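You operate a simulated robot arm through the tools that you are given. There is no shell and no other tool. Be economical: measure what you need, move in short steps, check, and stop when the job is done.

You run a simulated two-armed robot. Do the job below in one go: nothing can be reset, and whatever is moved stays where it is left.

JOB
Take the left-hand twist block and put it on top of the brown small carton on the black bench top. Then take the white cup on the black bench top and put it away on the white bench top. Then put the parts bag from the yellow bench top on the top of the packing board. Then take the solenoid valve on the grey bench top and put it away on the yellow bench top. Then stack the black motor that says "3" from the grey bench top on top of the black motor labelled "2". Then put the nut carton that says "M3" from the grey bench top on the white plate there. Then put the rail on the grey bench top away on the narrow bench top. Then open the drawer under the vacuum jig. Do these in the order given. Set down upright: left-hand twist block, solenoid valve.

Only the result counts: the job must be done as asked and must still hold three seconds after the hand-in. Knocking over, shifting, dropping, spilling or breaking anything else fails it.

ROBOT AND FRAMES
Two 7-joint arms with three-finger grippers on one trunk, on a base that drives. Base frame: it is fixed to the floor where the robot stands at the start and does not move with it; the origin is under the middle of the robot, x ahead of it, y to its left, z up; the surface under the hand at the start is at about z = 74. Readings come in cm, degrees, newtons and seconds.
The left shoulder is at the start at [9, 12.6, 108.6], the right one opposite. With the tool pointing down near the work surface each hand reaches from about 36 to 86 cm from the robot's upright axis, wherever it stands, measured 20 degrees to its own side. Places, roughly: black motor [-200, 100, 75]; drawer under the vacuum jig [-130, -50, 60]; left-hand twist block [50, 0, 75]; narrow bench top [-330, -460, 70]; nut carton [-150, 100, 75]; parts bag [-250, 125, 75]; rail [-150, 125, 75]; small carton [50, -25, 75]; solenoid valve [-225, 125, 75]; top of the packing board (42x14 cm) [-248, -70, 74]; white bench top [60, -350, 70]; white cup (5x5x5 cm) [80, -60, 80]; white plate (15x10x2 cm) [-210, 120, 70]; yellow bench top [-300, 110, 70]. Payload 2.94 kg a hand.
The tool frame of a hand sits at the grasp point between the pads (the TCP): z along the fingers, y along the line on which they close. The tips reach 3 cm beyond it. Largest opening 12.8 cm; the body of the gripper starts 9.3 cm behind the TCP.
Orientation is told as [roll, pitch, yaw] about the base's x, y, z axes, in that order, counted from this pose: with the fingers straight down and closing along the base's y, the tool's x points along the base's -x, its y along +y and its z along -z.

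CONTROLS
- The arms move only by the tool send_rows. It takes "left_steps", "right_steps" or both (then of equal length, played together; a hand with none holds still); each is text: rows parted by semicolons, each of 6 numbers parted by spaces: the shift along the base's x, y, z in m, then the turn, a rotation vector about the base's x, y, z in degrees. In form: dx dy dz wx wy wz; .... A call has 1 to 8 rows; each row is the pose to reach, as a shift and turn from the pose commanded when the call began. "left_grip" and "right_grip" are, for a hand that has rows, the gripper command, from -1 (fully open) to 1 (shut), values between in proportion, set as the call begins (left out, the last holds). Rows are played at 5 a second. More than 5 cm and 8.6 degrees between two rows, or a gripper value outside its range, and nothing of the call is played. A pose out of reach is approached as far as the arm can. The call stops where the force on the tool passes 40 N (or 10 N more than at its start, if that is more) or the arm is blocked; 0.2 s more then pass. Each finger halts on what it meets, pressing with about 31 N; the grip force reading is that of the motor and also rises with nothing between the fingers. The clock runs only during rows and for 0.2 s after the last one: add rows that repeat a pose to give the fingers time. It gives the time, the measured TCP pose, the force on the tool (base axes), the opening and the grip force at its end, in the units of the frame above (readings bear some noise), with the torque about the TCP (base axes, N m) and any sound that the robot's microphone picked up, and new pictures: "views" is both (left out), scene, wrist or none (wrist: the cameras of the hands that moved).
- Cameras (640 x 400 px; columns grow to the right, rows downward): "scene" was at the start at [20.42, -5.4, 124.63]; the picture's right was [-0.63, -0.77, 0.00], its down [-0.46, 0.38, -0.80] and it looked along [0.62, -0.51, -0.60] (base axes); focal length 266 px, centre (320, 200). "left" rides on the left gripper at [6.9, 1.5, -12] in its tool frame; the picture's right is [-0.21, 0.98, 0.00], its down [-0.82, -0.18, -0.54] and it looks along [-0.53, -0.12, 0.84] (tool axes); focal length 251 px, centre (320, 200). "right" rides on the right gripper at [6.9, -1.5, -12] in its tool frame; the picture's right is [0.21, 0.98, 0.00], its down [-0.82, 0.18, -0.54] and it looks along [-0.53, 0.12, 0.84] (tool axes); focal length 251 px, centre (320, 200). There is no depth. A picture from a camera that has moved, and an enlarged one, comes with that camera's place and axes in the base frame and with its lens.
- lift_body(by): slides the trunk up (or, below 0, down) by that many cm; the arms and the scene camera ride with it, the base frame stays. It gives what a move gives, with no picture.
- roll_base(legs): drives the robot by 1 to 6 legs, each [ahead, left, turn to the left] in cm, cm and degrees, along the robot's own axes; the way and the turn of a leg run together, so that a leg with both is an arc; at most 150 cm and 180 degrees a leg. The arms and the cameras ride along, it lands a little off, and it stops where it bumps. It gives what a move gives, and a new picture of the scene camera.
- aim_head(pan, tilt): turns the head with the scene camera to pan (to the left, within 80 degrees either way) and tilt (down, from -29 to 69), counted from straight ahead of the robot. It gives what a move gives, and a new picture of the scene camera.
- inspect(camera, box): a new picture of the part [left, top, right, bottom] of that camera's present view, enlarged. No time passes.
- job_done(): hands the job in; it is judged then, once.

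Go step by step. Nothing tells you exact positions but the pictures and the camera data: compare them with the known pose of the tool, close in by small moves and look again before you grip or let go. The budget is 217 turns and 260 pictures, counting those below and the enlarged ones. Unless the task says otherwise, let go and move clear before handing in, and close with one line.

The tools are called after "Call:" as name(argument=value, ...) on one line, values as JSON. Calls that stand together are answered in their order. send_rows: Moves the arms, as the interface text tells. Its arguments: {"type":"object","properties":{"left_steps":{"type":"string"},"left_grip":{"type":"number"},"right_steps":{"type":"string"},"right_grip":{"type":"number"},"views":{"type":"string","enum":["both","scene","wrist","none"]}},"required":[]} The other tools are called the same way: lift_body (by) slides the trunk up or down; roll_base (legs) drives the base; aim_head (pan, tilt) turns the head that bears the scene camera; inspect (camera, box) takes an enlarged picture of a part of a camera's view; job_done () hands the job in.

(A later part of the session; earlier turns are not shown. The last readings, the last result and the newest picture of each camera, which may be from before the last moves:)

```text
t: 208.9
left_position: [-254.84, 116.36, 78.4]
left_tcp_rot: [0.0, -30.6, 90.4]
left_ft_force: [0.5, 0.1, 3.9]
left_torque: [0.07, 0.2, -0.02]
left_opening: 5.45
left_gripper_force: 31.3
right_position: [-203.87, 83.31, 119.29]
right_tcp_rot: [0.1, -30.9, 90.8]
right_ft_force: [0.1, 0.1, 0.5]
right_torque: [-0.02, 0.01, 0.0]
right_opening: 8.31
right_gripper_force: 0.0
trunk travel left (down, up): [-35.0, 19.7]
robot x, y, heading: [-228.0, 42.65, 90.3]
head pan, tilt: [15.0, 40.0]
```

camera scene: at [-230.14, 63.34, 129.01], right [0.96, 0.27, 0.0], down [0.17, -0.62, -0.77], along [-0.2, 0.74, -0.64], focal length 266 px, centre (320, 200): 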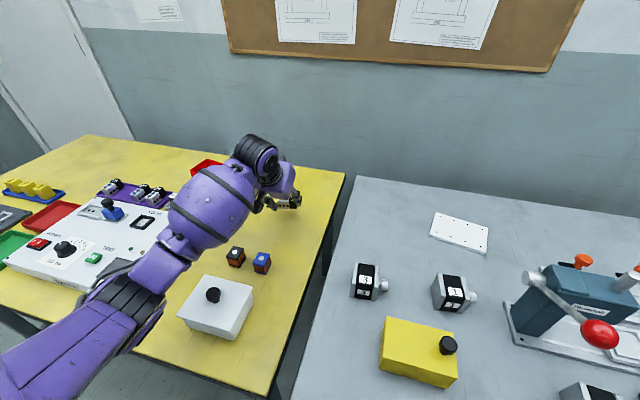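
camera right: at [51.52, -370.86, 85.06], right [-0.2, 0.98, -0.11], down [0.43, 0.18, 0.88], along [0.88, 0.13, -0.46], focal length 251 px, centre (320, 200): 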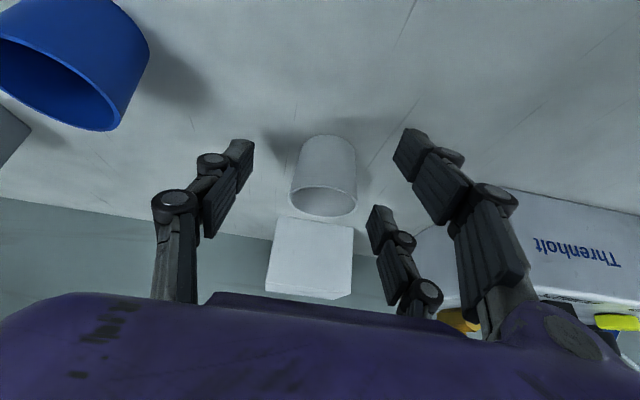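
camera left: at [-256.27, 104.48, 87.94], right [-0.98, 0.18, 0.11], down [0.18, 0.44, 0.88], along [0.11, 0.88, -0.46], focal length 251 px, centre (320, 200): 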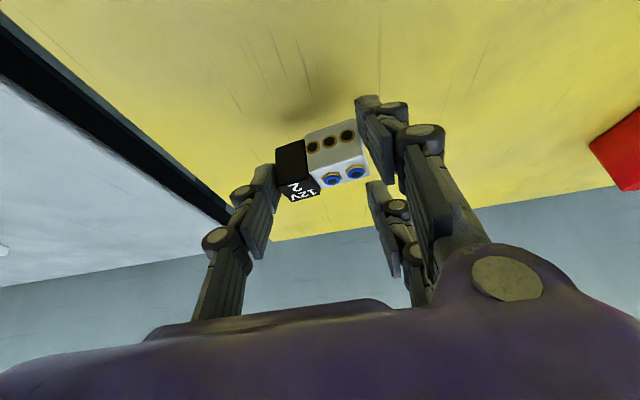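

Just in contact (4 N); release and lift away.

Call:
send_rows(left_steps="0 0 0 0 0 0; 0 0 0 0 0 0; 0 0 0.001 0 0 0; 0 0 0.001 0 0 0", left_grip=-0.2, views="none")

Call:
send_rows(left_steps="0 0 0.04 0 0 0; 0 0 0.08 0 0 0; 0 -0.01 0.12 0 0 0; 0 -0.03 0.16 0 0 0; 0 -0.06 0.19 0 0 0; 0 -0.10 0.22 -4 0 0; 0 -0.14 0.24 -8 0 0; 0 -0.18 0.26 -12 0 0", views="both")

```text
t: 209.9
left_position: [-254.87, 116.41, 78.54]
left_tcp_rot: [0.0, -30.5, 90.3]
left_ft_force: [0.0, -0.6, -0.1]
left_torque: [0.01, -0.02, 0.01]
left_opening: 7.66
left_gripper_force: 0.1
right_position: [-203.79, 83.4, 119.23]
right_tcp_rot: [0.2, -30.8, 90.8]
right_ft_force: [-0.6, 0.7, -0.5]
right_torque: [-0.01, 0.02, 0.02]
right_opening: 8.31
right_gripper_force: 0.0
trunk travel left (down, up): [-35.0, 19.7]
robot x, y, heading: [-228.03, 43.12, 90.5]
head pan, tilt: [15.0, 40.0]
```

```text
t: 211.7
left_position: [-254.87, 98.41, 104.58]
left_tcp_rot: [0.0, -18.5, 90.5]
left_ft_force: [-0.1, 0.3, 0.4]
left_torque: [0.02, 0.03, 0.01]
left_opening: 7.7
left_gripper_force: 0.1
right_position: [-203.8, 83.24, 119.2]
right_tcp_rot: [0.1, -30.9, 90.8]
right_ft_force: [-1.0, -0.7, -0.3]
right_torque: [0.0, 0.0, 0.01]
right_opening: 8.29
right_gripper_force: 0.1
trunk travel left (down, up): [-35.0, 19.7]
robot x, y, heading: [-227.44, 42.93, 90.3]
head pan, tilt: [15.0, 40.0]
camera scene: at [-230.15, 63.22, 129.03], right [0.96, 0.27, 0.0], down [0.17, -0.62, -0.77], along [-0.2, 0.74, -0.64], focal length 266 px, centre (320, 200)
camera left: at [-256.35, 88.02, 113.82], right [-0.98, 0.2, 0.07], down [0.18, 0.61, 0.77], along [0.11, 0.77, -0.63], focal length 251 px, centre (320, 200)
```

scene: 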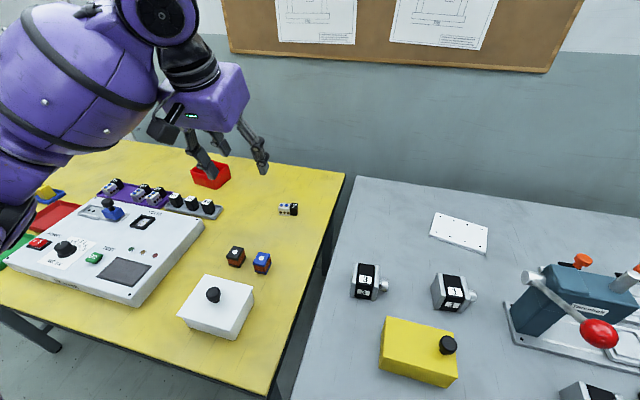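
left: 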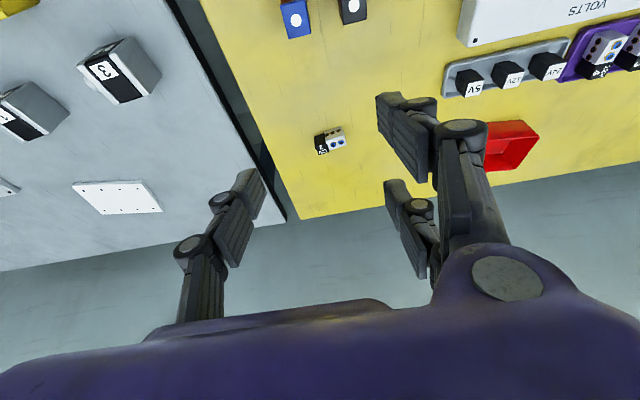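

Valve stands upright on the yellow bench. Next motor "3": I shift right and look at it from above with the left wrist camera.

Call:
roll_base(legs=[[0, -16, 0]])

Call:
send_rows(left_steps="0.01 -0.01 0 -6 0 0; 0.02 -0.025 0 -12 0 0; 0.025 -0.03 0 -18.5 0 0; 0.025 -0.03 0 -18.5 0 0", left_grip=-1, views="both")

```text
t: 213.7
left_position: [-239.2, 98.7, 104.46]
left_tcp_rot: [0.1, -18.4, 90.3]
left_ft_force: [0.2, 0.1, 0.2]
left_torque: [0.02, -0.06, 0.01]
left_opening: 7.66
left_gripper_force: 0.0
right_position: [-188.13, 83.41, 119.3]
right_tcp_rot: [0.1, -30.8, 90.7]
right_ft_force: [-0.4, -0.4, 0.1]
right_torque: [-0.01, 0.03, 0.02]
right_opening: 8.31
right_gripper_force: 0.0
trunk travel left (down, up): [-35.0, 19.7]
robot x, y, heading: [-212.19, 42.58, 90.3]
head pan, tilt: [15.0, 40.0]
camera scene: at [-214.41, 63.44, 129.01], right [0.96, 0.26, 0.0], down [0.17, -0.62, -0.77], along [-0.2, 0.74, -0.64], focal length 266 px, centre (320, 200)
```

scene: 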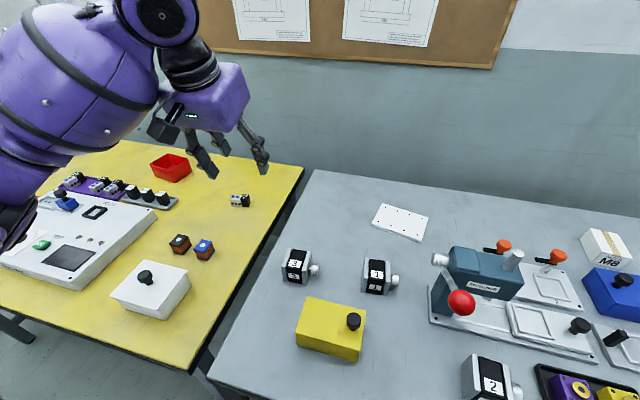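

```text
t: 214.7
left_position: [-236.82, 95.68, 104.66]
left_tcp_rot: [0.2, 0.1, 90.3]
left_ft_force: [0.0, -0.4, -0.3]
left_torque: [-0.02, 0.0, -0.04]
left_opening: 12.83
left_gripper_force: 0.1
right_position: [-188.18, 83.34, 119.28]
right_tcp_rot: [0.1, -30.8, 90.6]
right_ft_force: [-0.2, -1.3, 0.0]
right_torque: [-0.01, -0.02, -0.04]
right_opening: 8.33
right_gripper_force: 0.1
trunk travel left (down, up): [-35.0, 19.7]
robot x, y, heading: [-211.72, 42.33, 90.3]
head pan, tilt: [15.0, 40.0]
camera scene: at [-214.44, 63.41, 129.01], right [0.96, 0.26, 0.0], down [0.17, -0.62, -0.77], along [-0.2, 0.74, -0.64], focal length 266 px, centre (320, 200)
camera left: at [-238.19, 88.83, 116.69], right [-0.98, 0.21, 0.0], down [0.18, 0.82, 0.54], along [0.11, 0.53, -0.84], focal length 251 px, centre (320, 200)
```

scene: 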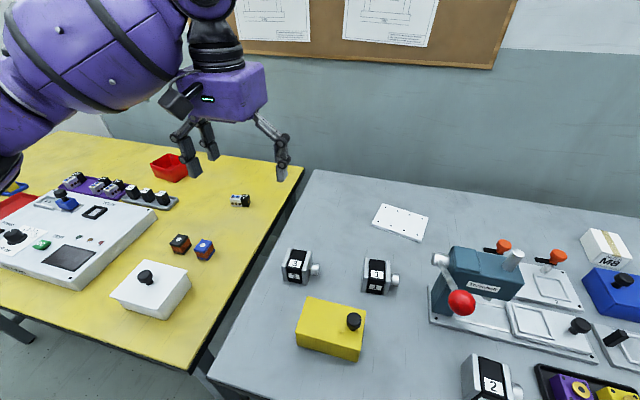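
left: 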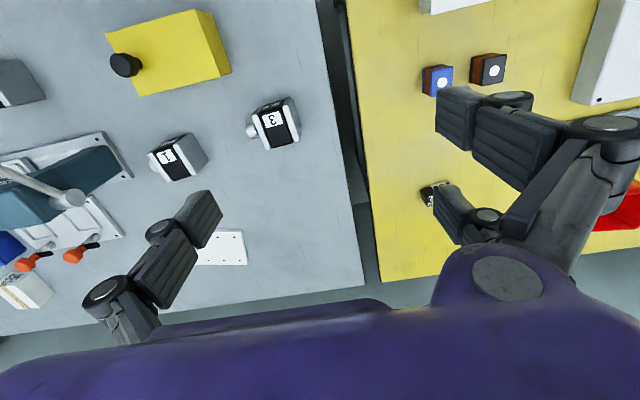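

Call:
inspect(camera="left", box=[230, 80, 320, 165])

Call:
inspect(camera="scene", box=[265, 235, 405, 365])

```text
4.71 times, centred on (275, 122) of left
camera zoom: at [-238.19, 88.83, 116.69], right [-0.98, 0.21, 0.0], down [0.18, 0.82, 0.54], along [0.11, 0.53, -0.84], focal length 1183 px, centre (532, 565)
```

zoom: 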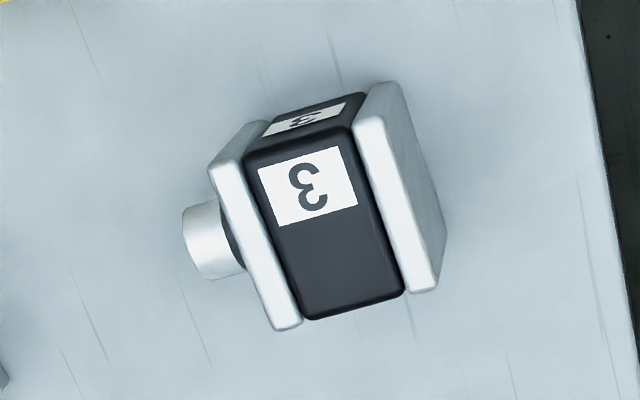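

```text
3.08 times, centred on (335, 300) of scene
camera zoom: at [-214.44, 63.41, 129.01], right [0.96, 0.26, 0.0], down [0.17, -0.62, -0.77], along [-0.2, 0.74, -0.64], focal length 817 px, centre (274, -108)
```

zoom: 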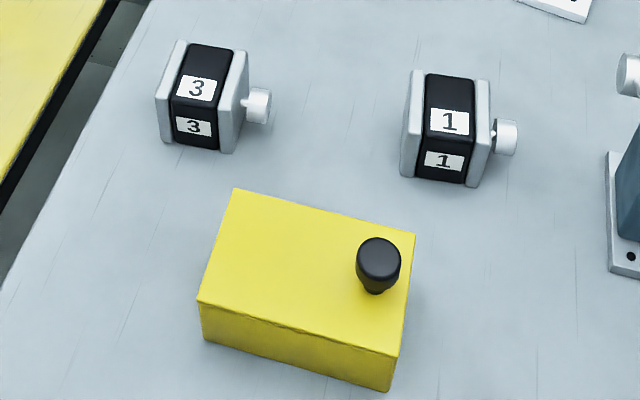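

Motor 3: about 5.5 cm cube centred near [-229.9,98.3], shaft toward +x. I'll grip front/back faces, so I rotate the left hand by −86°.

Call:
send_rows(left_steps="0.01 0.004 0 0 0 -8; 0.02 0.008 0 0 0 -16; 0.03 0.012 0 0 0 -24; 0.04 0.016 0 0 0 -32; 0.05 0.02 0 0 0 -40; 0.06 0.024 0 0 0 -48; 0.069 0.026 0 0 0 -56; 0.069 0.026 0 0 0 -64", views="none")

Call:
send_rows(left_steps="0 0 -0.01 0 0 -8; 0 0 -0.02 0 0 -16; 0 0 -0.03 0 0 -22; 0 0 -0.03 0 0 -22", views="both")

```text
t: 216.5
left_position: [-229.84, 98.27, 104.52]
left_tcp_rot: [0.3, 0.2, 26.1]
left_ft_force: [-1.0, -0.6, 0.3]
left_torque: [0.02, -0.02, 0.0]
left_opening: 12.82
left_gripper_force: 0.0
right_position: [-188.14, 83.36, 119.26]
right_tcp_rot: [0.1, -30.9, 90.8]
right_ft_force: [-0.1, 1.2, -0.4]
right_torque: [-0.02, -0.03, -0.02]
right_opening: 8.33
right_gripper_force: 0.1
trunk travel left (down, up): [-35.0, 19.7]
robot x, y, heading: [-212.17, 42.75, 90.4]
head pan, tilt: [15.0, 40.0]
```

```text
t: 217.5
left_position: [-229.7, 98.22, 101.51]
left_tcp_rot: [0.2, 0.2, 4.1]
left_ft_force: [0.7, 0.3, 0.0]
left_torque: [-0.03, 0.0, 0.04]
left_opening: 12.78
left_gripper_force: 0.0
right_position: [-188.03, 83.44, 119.38]
right_tcp_rot: [0.2, -30.8, 90.7]
right_ft_force: [-0.8, 0.3, 0.6]
right_torque: [-0.04, 0.05, -0.04]
right_opening: 8.32
right_gripper_force: 0.1
trunk travel left (down, up): [-35.0, 19.7]
robot x, y, heading: [-212.32, 42.51, 90.5]
head pan, tilt: [15.0, 40.0]
camera scene: at [-214.42, 63.43, 129.01], right [0.96, 0.26, 0.0], down [0.17, -0.62, -0.77], along [-0.2, 0.74, -0.64], focal length 266 px, centre (320, 200)
camera left: at [-236.67, 99.21, 113.63], right [0.14, 0.99, 0.0], down [0.83, -0.12, 0.54], along [0.53, -0.07, -0.84], focal length 251 px, centre (320, 200)
```

scene: 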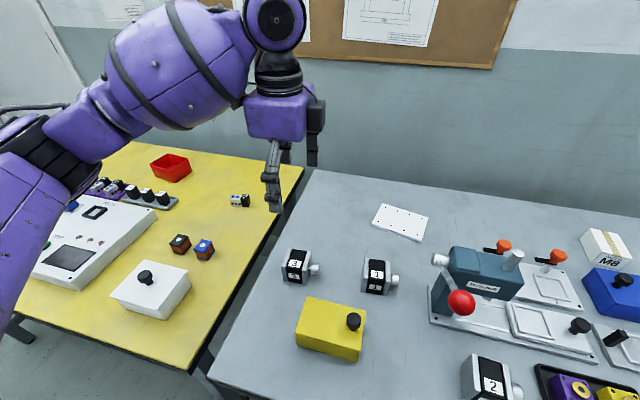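
left: 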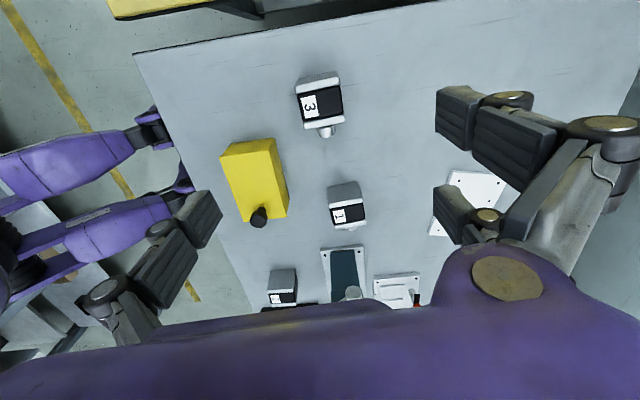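

Call:
send_rows(left_steps="-0.001 0.001 -0.045 0 0 0; -0.001 0.001 -0.09 0 0 0; -0.001 0.001 -0.13 0 0 0; -0.001 0.001 -0.16 0 0 0; -0.001 0.001 -0.16 0 0 0", left_grip=-0.5, views="wrist")

```text
t: 218.7
left_position: [-229.87, 98.27, 85.41]
left_tcp_rot: [0.2, 0.2, 4.3]
left_ft_force: [-0.7, -0.4, 0.1]
left_torque: [0.0, -0.01, 0.03]
left_opening: 9.6
left_gripper_force: 0.1
right_position: [-188.02, 83.34, 119.19]
right_tcp_rot: [0.2, -30.8, 90.8]
right_ft_force: [0.1, -0.7, -0.1]
right_torque: [0.01, 0.0, 0.06]
right_opening: 8.31
right_gripper_force: 0.0
trunk travel left (down, up): [-35.0, 19.7]
robot x, y, heading: [-212.15, 42.93, 90.4]
head pan, tilt: [15.0, 40.0]
camera left: at [-236.85, 99.25, 97.5], right [0.14, 0.99, 0.0], down [0.83, -0.12, 0.54], along [0.53, -0.07, -0.84], focal length 251 px, centre (320, 200)
```

left: 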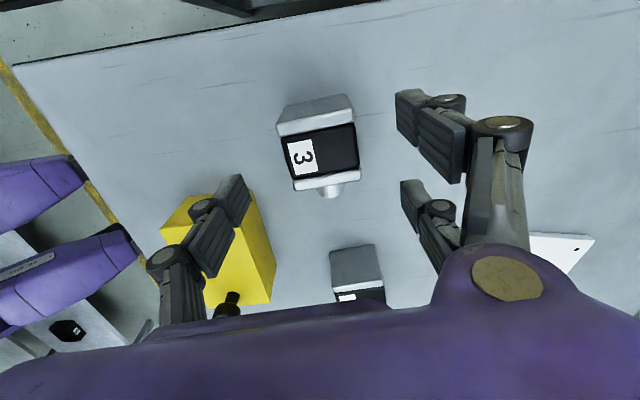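

Call:
send_rows(left_steps="0 0 -0.03 0 0 0; 0 0 -0.055 0 0 0; 0 0 -0.072 0 0 0; 0 0 -0.072 0 0 0", left_grip=-0.5, views="none")

Call:
send_rows(left_steps="0 0 0 0 0 0; 0 0 0 0 0 0; 0 0 0 0 0 0; 0 0 0 0 0 0", left_grip=1, views="both")

```text
t: 219.7
left_position: [-230.01, 98.27, 78.45]
left_tcp_rot: [0.2, 0.2, 4.4]
left_ft_force: [-1.1, -0.9, 0.9]
left_torque: [0.01, 0.0, -0.02]
left_opening: 9.62
left_gripper_force: 0.0
right_position: [-188.11, 83.33, 119.21]
right_tcp_rot: [0.1, -30.8, 90.7]
right_ft_force: [0.0, 0.5, 0.6]
right_torque: [-0.03, 0.0, 0.03]
right_opening: 8.34
right_gripper_force: 0.1
trunk travel left (down, up): [-35.0, 19.7]
robot x, y, heading: [-212.42, 42.67, 90.5]
head pan, tilt: [15.0, 40.0]
```

```text
t: 220.7
left_position: [-230.07, 98.23, 78.45]
left_tcp_rot: [0.2, 0.1, 4.3]
left_ft_force: [-0.6, 1.2, 1.4]
left_torque: [0.16, 0.03, -0.06]
left_opening: 5.65
left_gripper_force: 30.5
right_position: [-188.11, 83.46, 119.35]
right_tcp_rot: [0.2, -30.8, 90.7]
right_ft_force: [0.0, 0.4, 0.2]
right_torque: [-0.04, 0.02, 0.02]
right_opening: 8.28
right_gripper_force: 0.0
trunk travel left (down, up): [-35.0, 19.7]
robot x, y, heading: [-211.8, 42.96, 90.2]
head pan, tilt: [15.0, 40.0]
camera scene: at [-214.42, 63.45, 129.01], right [0.96, 0.26, 0.0], down [0.17, -0.62, -0.77], along [-0.2, 0.74, -0.64], focal length 266 px, centre (320, 200)
camera left: at [-236.95, 99.24, 90.53], right [0.14, 0.99, 0.0], down [0.83, -0.12, 0.54], along [0.53, -0.07, -0.84], focal length 251 px, centre (320, 200)
```

scene: 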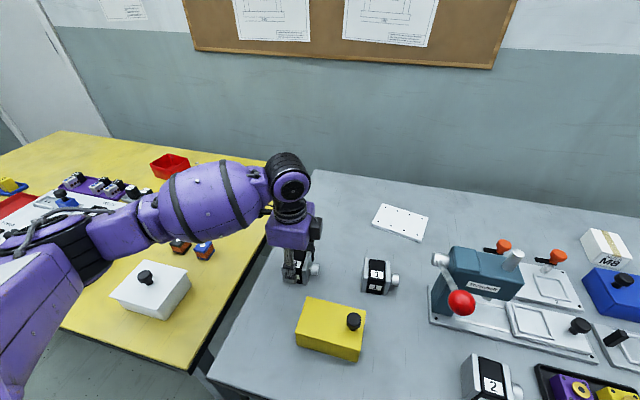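
left: 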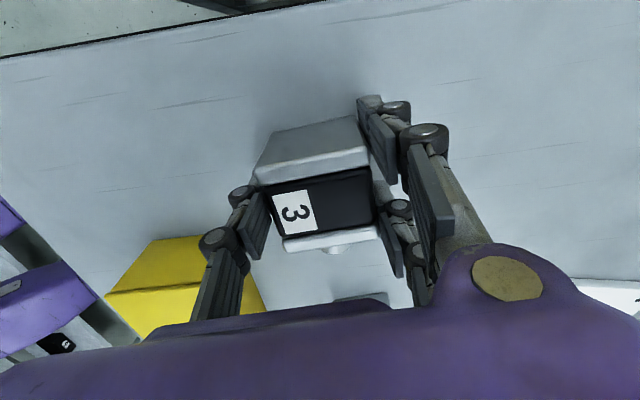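

Gripped. I lift high, then slide the base right to motor 2.

Call:
send_rows(left_steps="0 0 0.04 0 0 0; 0 0 0.08 0 0 0; 0 0 0.12 0 0 0; 0 0 0.16 0 0 0; 0 0 0.20 0 0 0; 0 -0.02 0.24 0 0 0; 0 -0.05 0.28 0 0 0; 0 -0.08 0.3 0 0 0", views="none")

```text
t: 222.5
left_position: [-229.53, 90.33, 108.13]
left_tcp_rot: [0.1, 0.1, 4.3]
left_ft_force: [-0.3, 0.3, -7.0]
left_torque: [0.0, 0.02, 0.0]
left_opening: 5.66
left_gripper_force: 31.4
right_position: [-188.11, 83.3, 119.24]
right_tcp_rot: [0.0, -30.9, 90.7]
right_ft_force: [-0.2, 0.7, 0.2]
right_torque: [0.01, 0.03, 0.02]
right_opening: 8.3
right_gripper_force: 0.1
trunk travel left (down, up): [-35.0, 19.7]
robot x, y, heading: [-212.17, 42.58, 90.2]
head pan, tilt: [15.0, 40.0]
```

Call:
roll_base(legs=[[0, -39, 0]])

Call:
inspect(camera="left", box=[0, 0, 640, 400])

```text
t: 226.4
left_position: [-191.3, 90.6, 108.12]
left_tcp_rot: [0.2, 0.2, 4.4]
left_ft_force: [-0.3, 0.9, -6.3]
left_torque: [0.0, 0.03, 0.0]
left_opening: 5.66
left_gripper_force: 31.1
right_position: [-149.69, 83.8, 119.34]
right_tcp_rot: [0.2, -30.8, 90.6]
right_ft_force: [0.1, 0.7, -0.8]
right_torque: [0.01, 0.0, -0.01]
right_opening: 8.34
right_gripper_force: 0.0
trunk travel left (down, up): [-35.0, 19.7]
robot x, y, heading: [-173.55, 42.87, 90.4]
head pan, tilt: [15.0, 40.0]
camera scene: at [-176.08, 63.68, 129.0], right [0.96, 0.26, 0.0], down [0.17, -0.62, -0.77], along [-0.2, 0.74, -0.64], focal length 266 px, centre (320, 200)
```

scene: 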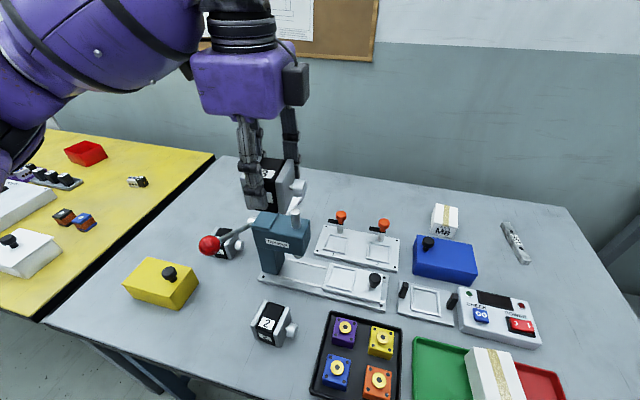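

```text
1.00 times, centred on (320, 200) of left (not enlarged: the box is as wide or as high as the picture)
camera zoom: at [-198.18, 91.61, 120.12], right [0.14, 0.99, 0.0], down [0.83, -0.12, 0.54], along [0.53, -0.07, -0.84], focal length 251 px, centre (320, 200)
```

zoom: 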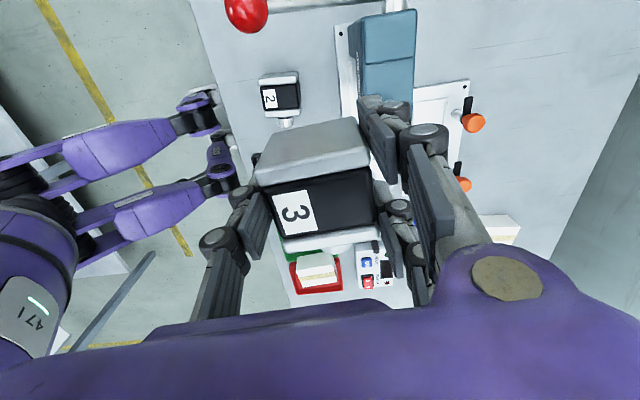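

Call:
inspect(camera="left", box=[235, 55, 325, 140])

Call:
inspect(camera="scene", box=[190, 200, 330, 360])

```text
4.71 times, centred on (280, 98) of left
camera zoom: at [-198.18, 91.61, 120.12], right [0.14, 0.99, 0.0], down [0.83, -0.12, 0.54], along [0.53, -0.07, -0.84], focal length 1183 px, centre (508, 682)
```

zoom: 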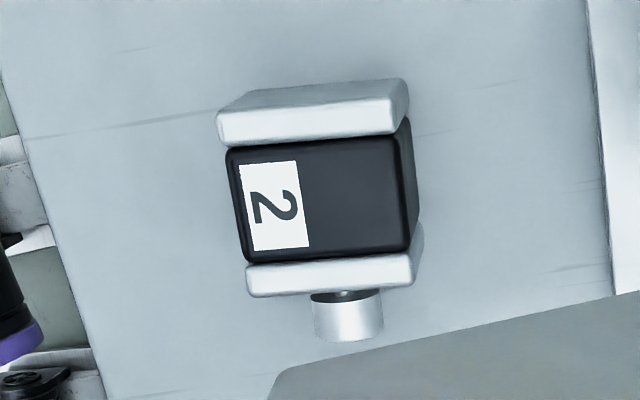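

```text
2.50 times, centred on (260, 280) of scene
camera zoom: at [-176.08, 63.68, 129.0], right [0.96, 0.26, 0.0], down [0.17, -0.62, -0.77], along [-0.2, 0.74, -0.64], focal length 664 px, centre (470, 0)
```

zoom: 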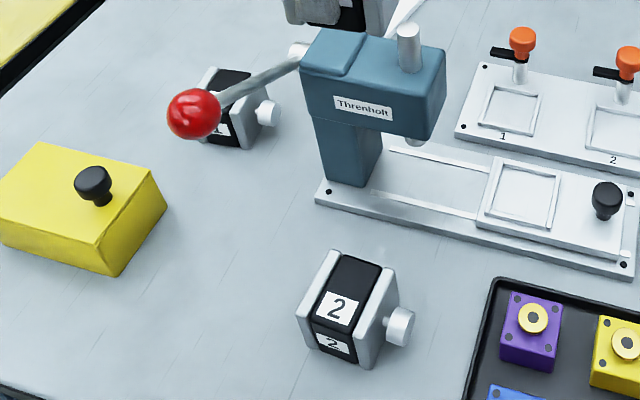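

The press lever ball sits at about [-201,86,96], where my wrist camera would come; so I turn the hand the other way round (+172°) before stacking.

Call:
send_rows(left_steps="0 -0.006 0 0 0 8; 0 -0.012 0 0 0 16; 0 -0.018 0 0 0 24; 0 -0.024 0 0 0 32; 0 -0.03 0 0 0 40; 0 -0.036 0 0 0 48; 0 -0.042 0 0 0 56; 0 -0.048 0 0 0 64", views="none")

Call:
send_rows(left_steps="0 0 0 0 0 8; 0 0 0 0 0 16; 0 0 0 0 0 24; 0 0 0 0 0 32; 0 0 0 0 0 40; 0 0 0 0 0 48; 0 0 0 0 0 56; 0 0 0 0 0 64", views="none")

Call:
send_rows(left_steps="0 0 0 0 0 8; 0 0 0 0 0 16; 0 0 0 0 0 24; 0 0 0 0 0 32; 0 0 0 0 0 40; 0 0 0 0 0 44; 0 0 0 0 0 44", views="both")

```text
t: 228.2
left_position: [-191.27, 85.82, 108.07]
left_tcp_rot: [0.2, 0.1, 68.4]
left_ft_force: [-0.5, 0.6, -6.6]
left_torque: [-0.05, 0.0, 0.01]
left_opening: 5.68
left_gripper_force: 30.5
right_position: [-149.74, 83.59, 119.27]
right_tcp_rot: [0.1, -30.8, 90.7]
right_ft_force: [-0.5, -0.7, -0.5]
right_torque: [0.03, -0.01, 0.02]
right_opening: 8.33
right_gripper_force: 0.0
trunk travel left (down, up): [-35.0, 19.7]
robot x, y, heading: [-174.15, 42.63, 90.3]
head pan, tilt: [15.0, 40.0]
```

```text
t: 230.0
left_position: [-191.14, 85.82, 108.0]
left_tcp_rot: [0.1, 0.2, 132.4]
left_ft_force: [-0.2, 0.2, -6.7]
left_torque: [-0.02, -0.04, 0.0]
left_opening: 5.7
left_gripper_force: 31.0
right_position: [-149.72, 83.61, 119.27]
right_tcp_rot: [0.1, -30.8, 90.6]
right_ft_force: [0.3, -0.1, -0.9]
right_torque: [0.01, 0.03, -0.02]
right_opening: 8.34
right_gripper_force: 0.0
trunk travel left (down, up): [-35.0, 19.7]
robot x, y, heading: [-173.62, 42.76, 90.2]
head pan, tilt: [15.0, 40.0]
```

```text
t: 231.6
left_position: [-191.22, 85.79, 108.07]
left_tcp_rot: [0.2, 0.1, 176.2]
left_ft_force: [-0.8, 0.7, -7.3]
left_torque: [0.0, -0.02, 0.0]
left_opening: 5.66
left_gripper_force: 30.6
right_position: [-149.73, 83.57, 119.3]
right_tcp_rot: [0.1, -30.9, 90.6]
right_ft_force: [-0.3, 0.5, 0.8]
right_torque: [0.01, 0.0, 0.0]
right_opening: 8.31
right_gripper_force: 0.1
trunk travel left (down, up): [-35.0, 19.7]
robot x, y, heading: [-173.67, 42.96, 90.5]
head pan, tilt: [15.0, 40.0]
camera scene: at [-176.08, 63.68, 129.0], right [0.96, 0.26, 0.0], down [0.17, -0.62, -0.77], along [-0.2, 0.74, -0.64], focal length 266 px, centre (320, 200)
camera left: at [-184.41, 83.93, 120.19], right [-0.28, -0.96, 0.0], down [-0.81, 0.23, 0.54], along [-0.52, 0.15, -0.84], focal length 251 px, centre (320, 200)
```

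scene: 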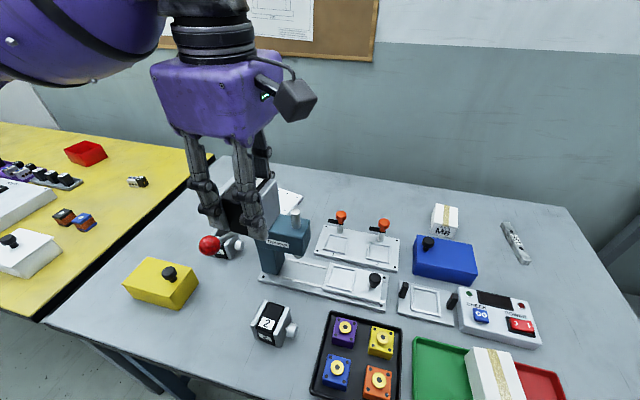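
left: 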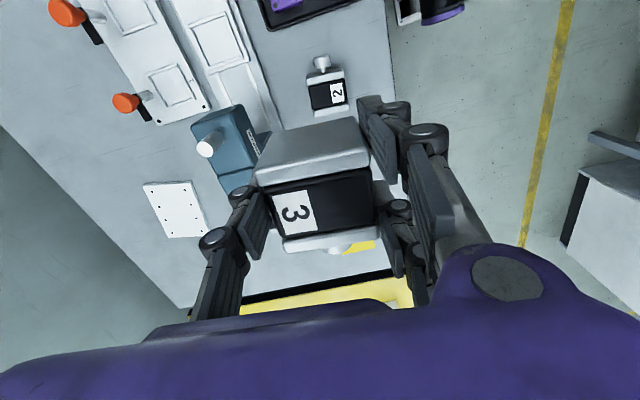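

Call:
send_rows(left_steps="-0.002 -0.0095 -0.03 0 0 0; -0.002 -0.0095 -0.07 0 0 0; -0.002 -0.0095 -0.11 0 0 0; -0.002 -0.0095 -0.15 0 0 0; -0.002 -0.0095 -0.19 0 0 0; -0.002 -0.0095 -0.2 0 0 0; -0.002 -0.0095 -0.2 0 0 0", views="both")

```text
t: 233.2
left_position: [-191.4, 84.8, 87.97]
left_tcp_rot: [0.2, 0.1, 176.2]
left_ft_force: [0.7, 0.0, -6.7]
left_torque: [0.01, -0.07, 0.02]
left_opening: 5.66
left_gripper_force: 31.6
right_position: [-149.82, 83.63, 119.22]
right_tcp_rot: [0.1, -30.9, 90.6]
right_ft_force: [-0.6, -0.5, -0.2]
right_torque: [0.02, 0.0, 0.01]
right_opening: 8.3
right_gripper_force: 0.1
trunk travel left (down, up): [-35.0, 19.7]
robot x, y, heading: [-173.88, 42.96, 90.3]
head pan, tilt: [15.0, 40.0]
camera scene: at [-176.08, 63.68, 129.0], right [0.96, 0.26, 0.0], down [0.17, -0.62, -0.77], along [-0.2, 0.74, -0.64], focal length 266 px, centre (320, 200)
camera left: at [-184.57, 82.89, 100.11], right [-0.28, -0.96, 0.0], down [-0.81, 0.24, 0.54], along [-0.52, 0.15, -0.84], focal length 251 px, centre (320, 200)
```

scene: 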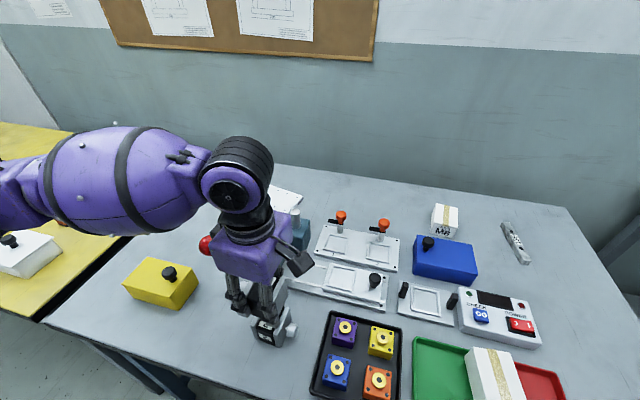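
left: 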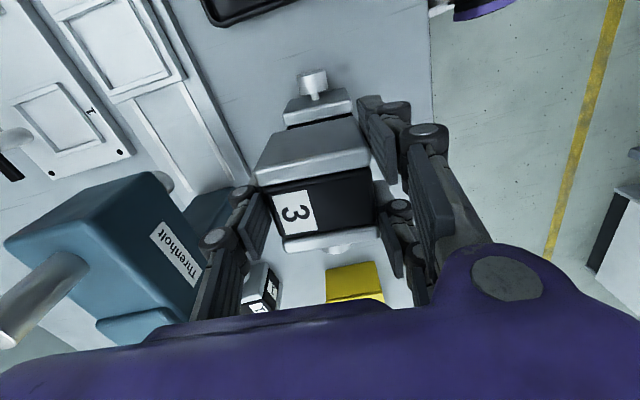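

Call:
inspect(camera="left", box=[250, 60, 390, 200])

Call:
inspect(camera="scene", box=[220, 260, 310, 355])

```text
2.86 times, centred on (320, 130) of left
camera zoom: at [-184.57, 82.89, 100.11], right [-0.28, -0.96, 0.0], down [-0.81, 0.24, 0.54], along [-0.52, 0.15, -0.84], focal length 718 px, centre (320, 400)
```

zoom: 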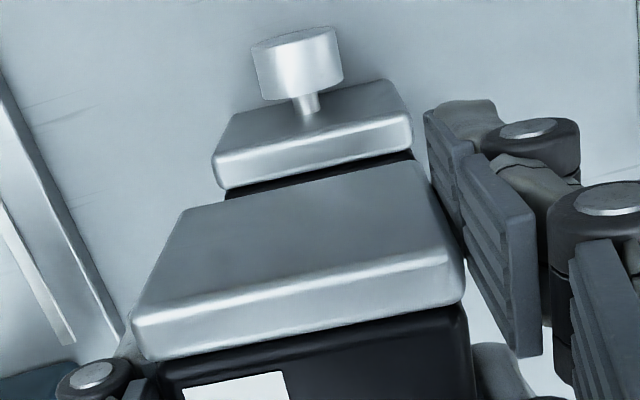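

```text
4.21 times, centred on (265, 308) of scene
camera zoom: at [-176.08, 63.68, 129.0], right [0.96, 0.26, 0.0], down [0.17, -0.62, -0.77], along [-0.2, 0.74, -0.64], focal length 1119 px, centre (552, -253)
```

zoom: 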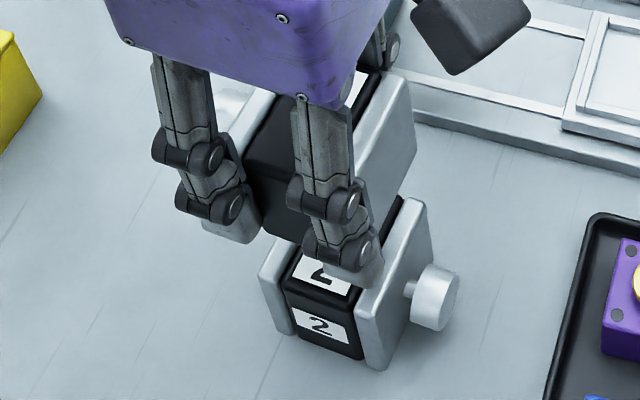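

Alignment is within 3 mm; I correct slightly and lower onto motor 2.

Call:
send_rows(left_steps="0.002 -0.0025 -0.01 0 0 0; 0.002 -0.0025 -0.018 0 0 0; 0.002 -0.0025 -0.022 0 0 0; 0.002 -0.0025 -0.025 0 0 0; 0.002 -0.0025 -0.025 0 0 0", views="none")

```text
t: 234.4
left_position: [-191.25, 84.61, 85.59]
left_tcp_rot: [0.2, 0.2, 176.3]
left_ft_force: [-0.4, -0.2, -7.4]
left_torque: [-0.01, -0.03, 0.0]
left_opening: 5.67
left_gripper_force: 31.4
right_position: [-149.64, 83.67, 119.2]
right_tcp_rot: [0.0, -30.8, 90.7]
right_ft_force: [0.3, 0.4, 0.0]
right_torque: [0.0, 0.0, 0.02]
right_opening: 8.33
right_gripper_force: 0.0
trunk travel left (down, up): [-35.0, 19.7]
robot x, y, heading: [-173.7, 42.82, 90.5]
head pan, tilt: [15.0, 40.0]
```

Call:
send_rows(left_steps="0 0 -0.002 0 0 0; 0 0 -0.004 0 0 0; 0 0 -0.006 0 0 0; 0 0 -0.008 0 0 0; 0 0 -0.008 0 0 0", views="none")

```text
t: 235.6
left_position: [-191.31, 84.77, 84.85]
left_tcp_rot: [0.1, 0.1, 176.2]
left_ft_force: [-0.2, -0.4, -7.2]
left_torque: [-0.03, -0.02, -0.07]
left_opening: 5.66
left_gripper_force: 30.9
right_position: [-149.62, 83.6, 119.25]
right_tcp_rot: [0.1, -30.8, 90.7]
right_ft_force: [0.0, 0.5, 0.2]
right_torque: [-0.01, -0.02, 0.02]
right_opening: 8.33
right_gripper_force: 0.0
trunk travel left (down, up): [-35.0, 19.7]
robot x, y, heading: [-174.09, 42.85, 90.2]
head pan, tilt: [15.0, 40.0]
```

Call:
send_rows(left_steps="0 0 -0.002 0 0 0; 0 0 -0.004 0 0 0; 0 0 -0.006 0 0 0; 0 0 -0.008 0 0 0; 0 0 -0.008 0 0 0", views="wrist")

```text
t: 236.8
left_position: [-191.14, 84.68, 84.01]
left_tcp_rot: [0.1, 0.2, 176.2]
left_ft_force: [-4.2, -1.2, 15.0]
left_torque: [-0.33, 0.24, -0.01]
left_opening: 5.68
left_gripper_force: 30.9
right_position: [-149.73, 83.45, 119.4]
right_tcp_rot: [0.1, -30.9, 90.6]
right_ft_force: [0.3, 0.5, -0.7]
right_torque: [0.0, 0.01, 0.0]
right_opening: 8.33
right_gripper_force: 0.0
trunk travel left (down, up): [-35.0, 19.7]
robot x, y, heading: [-173.59, 42.91, 90.3]
head pan, tilt: [15.0, 40.0]
camera left: at [-184.43, 82.69, 96.22], right [-0.28, -0.96, 0.0], down [-0.81, 0.23, 0.54], along [-0.52, 0.15, -0.84], focal length 251 px, centre (320, 200)
```

left: 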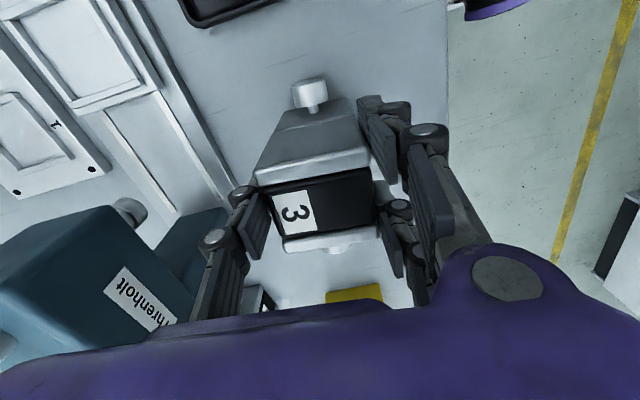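

Contact. I relax slightly and release, then lift straight up.

Call:
send_rows(left_steps="0 0 0.0015 0 0 0; 0 0 0.0015 0 0 0; 0 0 0.0015 0 0 0; 0 0 0.0015 0 0 0", left_grip=-0.2, views="wrist")

```text
t: 237.8
left_position: [-191.17, 84.67, 84.09]
left_tcp_rot: [0.1, 0.1, 176.2]
left_ft_force: [0.1, 0.8, 0.7]
left_torque: [0.0, 0.0, 0.01]
left_opening: 7.69
left_gripper_force: 0.0
right_position: [-149.72, 83.68, 119.37]
right_tcp_rot: [0.0, -30.8, 90.6]
right_ft_force: [-0.6, -0.3, -0.7]
right_torque: [0.02, 0.01, 0.02]
right_opening: 8.3
right_gripper_force: 0.0
trunk travel left (down, up): [-35.0, 19.7]
robot x, y, heading: [-174.13, 42.9, 90.3]
head pan, tilt: [15.0, 40.0]
camera left: at [-184.43, 82.7, 96.2], right [-0.28, -0.96, 0.0], down [-0.81, 0.24, 0.54], along [-0.52, 0.15, -0.84], focal length 251 px, centre (320, 200)
```

left: 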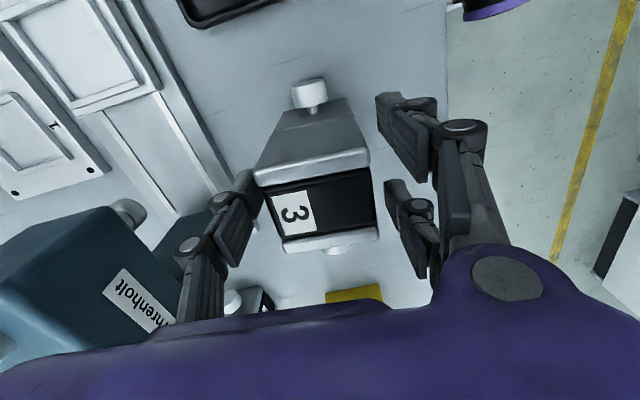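

Call:
send_rows(left_steps="0 0.001 0.03 0 0 0; 0 0.001 0.07 0 0 0; 0 0 0.11 0 0 0; 0 0 0.15 0 0 0; 0 0 0.19 0 0 0; 0 0 0.23 0 0 0; 0 -0.02 0.26 0 0 0; 0 -0.05 0.28 0 0 0", views="both")

```text
t: 239.6
left_position: [-191.24, 79.29, 112.05]
left_tcp_rot: [0.1, 0.1, 176.3]
left_ft_force: [0.8, -0.7, 0.3]
left_torque: [0.0, -0.02, 0.03]
left_opening: 7.65
left_gripper_force: 0.0
right_position: [-149.68, 83.57, 119.35]
right_tcp_rot: [0.1, -30.9, 90.5]
right_ft_force: [-0.2, 0.2, -1.0]
right_torque: [0.09, 0.04, -0.03]
right_opening: 8.31
right_gripper_force: 0.0
trunk travel left (down, up): [-35.0, 19.7]
robot x, y, heading: [-174.44, 42.96, 90.5]
head pan, tilt: [15.0, 40.0]
camera scene: at [-176.05, 63.48, 129.03], right [0.96, 0.26, 0.0], down [0.17, -0.62, -0.77], along [-0.2, 0.74, -0.64], focal length 266 px, centre (320, 200)
camera left: at [-184.45, 77.33, 124.15], right [-0.28, -0.96, 0.0], down [-0.81, 0.24, 0.54], along [-0.52, 0.15, -0.84], focal length 251 px, centre (320, 200)
```

scene: 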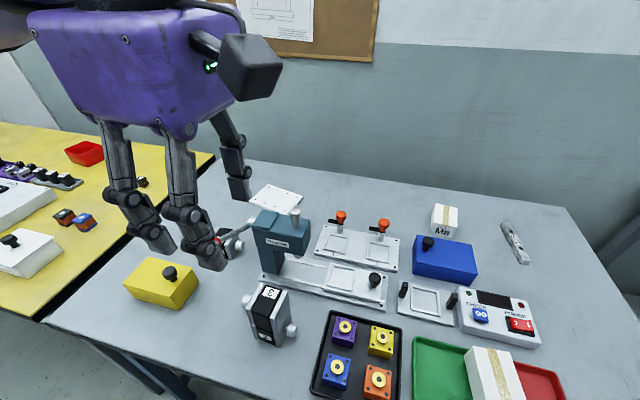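
left: 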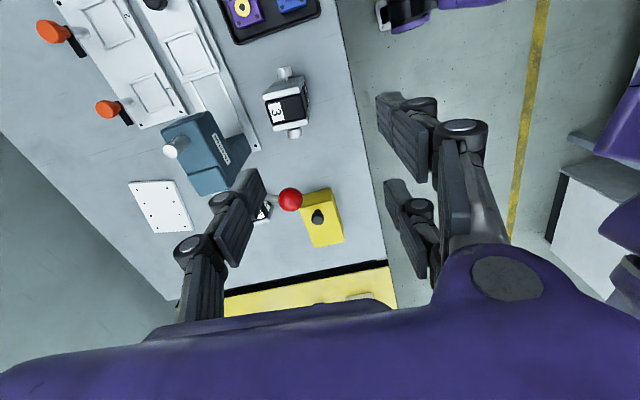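

Motor 3 is stacked on motor 2. Next the M3 carton; I look at it with the right wrist and scene cameras.

Call:
aim_head(pan=-10, tilt=55)

Call:
send_rows(right_steps="0 -0.03 -0.02 -5 0 0; 0 -0.06 -0.04 -10 0 0; 0 -0.06 -0.06 -15 0 0; 0 -0.06 -0.06 -15 0 0", right_grip=-1, views="wrist")

```text
t: 240.5
left_position: [-191.13, 79.52, 112.07]
left_tcp_rot: [0.2, 0.0, 176.2]
left_ft_force: [0.5, 0.6, -0.5]
left_torque: [0.0, -0.02, -0.01]
left_opening: 7.66
left_gripper_force: 0.0
right_position: [-149.67, 83.59, 119.3]
right_tcp_rot: [0.1, -30.8, 90.6]
right_ft_force: [0.6, 0.6, 0.4]
right_torque: [0.02, 0.04, -0.01]
right_opening: 8.32
right_gripper_force: 0.0
trunk travel left (down, up): [-35.0, 19.7]
robot x, y, heading: [-173.46, 42.83, 90.1]
head pan, tilt: [-10.0, 55.0]
camera scene: at [-173.07, 62.87, 127.29], right [0.99, -0.1, 0.0], down [-0.08, -0.79, -0.61], along [0.06, 0.61, -0.79], focal length 266 px, centre (320, 200)
```

scene: 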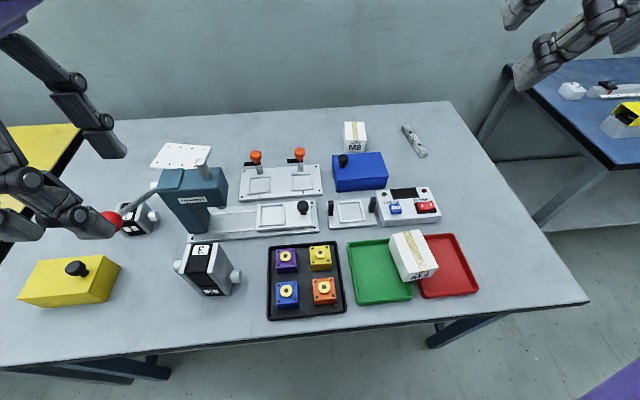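

```text
t: 241.5
left_position: [-191.25, 79.48, 111.99]
left_tcp_rot: [0.2, 0.1, 176.2]
left_ft_force: [0.6, -0.3, -0.1]
left_torque: [-0.01, -0.02, 0.01]
left_opening: 7.69
left_gripper_force: 0.1
right_position: [-149.64, 77.51, 113.17]
right_tcp_rot: [0.3, -15.8, 90.5]
right_ft_force: [-1.4, -0.1, 0.1]
right_torque: [0.01, 0.01, 0.0]
right_opening: 12.81
right_gripper_force: 0.2
trunk travel left (down, up): [-35.0, 19.7]
robot x, y, heading: [-173.88, 42.74, 90.4]
head pan, tilt: [-10.0, 55.0]
camera right: at [-148.06, 67.56, 122.83], right [-0.97, -0.22, -0.05], down [-0.18, 0.64, 0.74], along [-0.13, 0.74, -0.67], focal length 251 px, centre (320, 200)
```

right: 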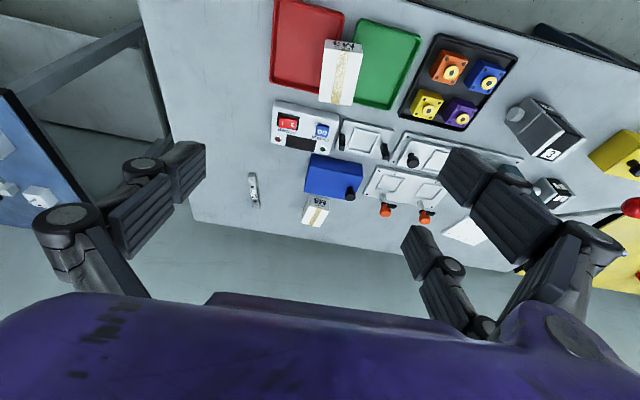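

Call:
inspect(camera="scene", box=[345, 215, 485, 310])

Call:
inspect(camera="right", box=[270, 10, 410, 120])

```text
4.21 times, centred on (415, 262) of scene
camera zoom: at [-173.23, 62.81, 127.23], right [1.0, -0.08, 0.0], down [-0.06, -0.79, -0.61], along [0.05, 0.6, -0.8], focal length 1119 px, centre (-80, -63)
```

zoom: 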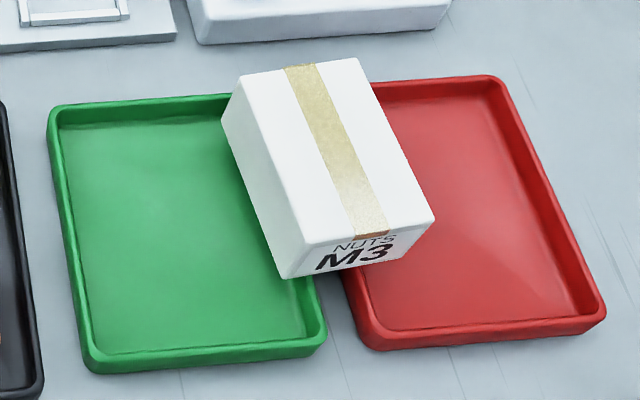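

```text
3.64 times, centred on (340, 65) of right
camera zoom: at [-148.06, 67.56, 122.83], right [-0.97, -0.22, -0.05], down [-0.18, 0.64, 0.74], along [-0.13, 0.74, -0.67], focal length 914 px, centre (247, 691)
```

zoom: 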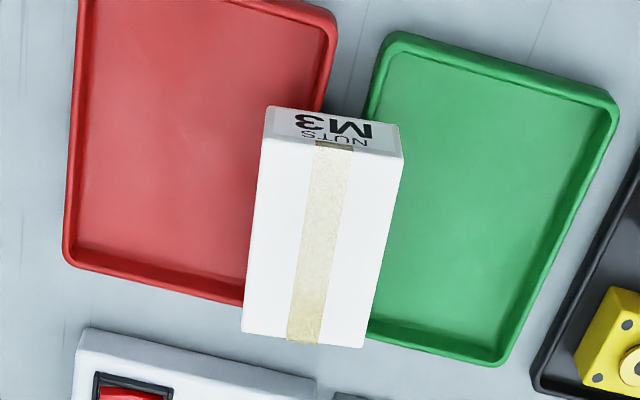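

The M3 carton bridges the two tray rims, centre about [-152.8,84.1], top ≈81.4, yaw +6°. I approach with the right hand.

Call:
send_rows(right_steps="-0.01 0.02 -0.035 0 0 2; -0.02 0.04 -0.07 0 0 4; -0.0315 0.055 -0.11 0 0 6; -0.0315 0.055 -0.155 0 0 6; -0.0315 0.055 -0.2 0 0 6; -0.0315 0.055 -0.22 0 0 6; -0.0315 0.055 -0.22 0 0 6", right_grip=-0.5, views="both")

```text
t: 243.1
left_position: [-191.14, 79.47, 112.02]
left_tcp_rot: [0.3, 0.1, 176.2]
left_ft_force: [-0.4, -0.4, 0.2]
left_torque: [0.04, 0.02, 0.01]
left_opening: 7.72
left_gripper_force: 0.0
right_position: [-152.53, 84.2, 91.3]
right_tcp_rot: [0.4, -15.8, 96.6]
right_ft_force: [0.8, 0.1, 0.5]
right_torque: [0.01, 0.03, -0.03]
right_opening: 9.56
right_gripper_force: 0.0
right hand out of reach, approached as far as the arm can: row 4, 5, 6, 7
trunk travel left (down, up): [-35.0, 19.7]
robot x, y, heading: [-173.47, 42.81, 90.5]
head pan, tilt: [-10.0, 55.0]
camera scene: at [-172.52, 62.5, 126.95], right [0.99, -0.17, 0.0], down [-0.14, -0.81, -0.58], along [0.09, 0.57, -0.82], focal length 266 px, centre (320, 200)
camera right: at [-149.9, 74.56, 100.88], right [-0.95, -0.32, -0.05], down [-0.25, 0.62, 0.75], along [-0.21, 0.72, -0.66], focal length 251 px, centre (320, 200)
```

scene: 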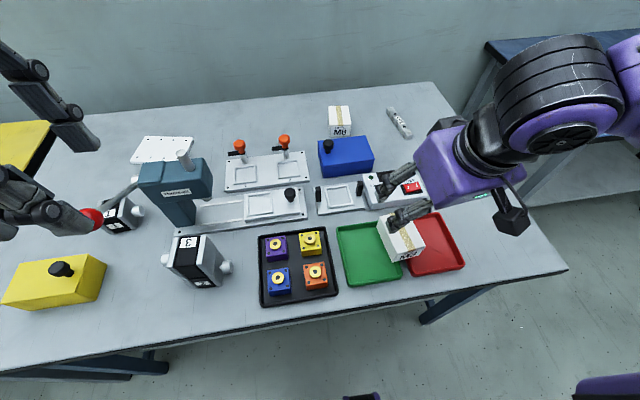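
right: 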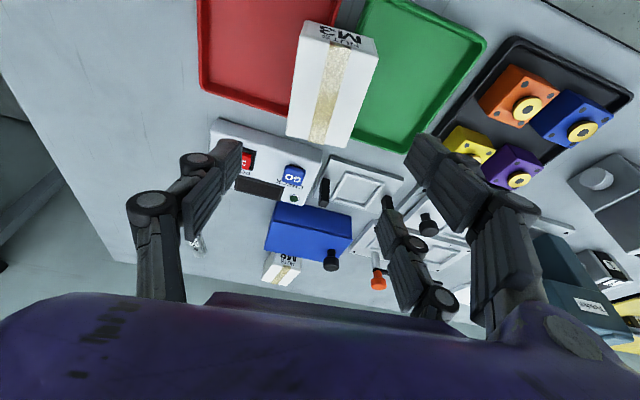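

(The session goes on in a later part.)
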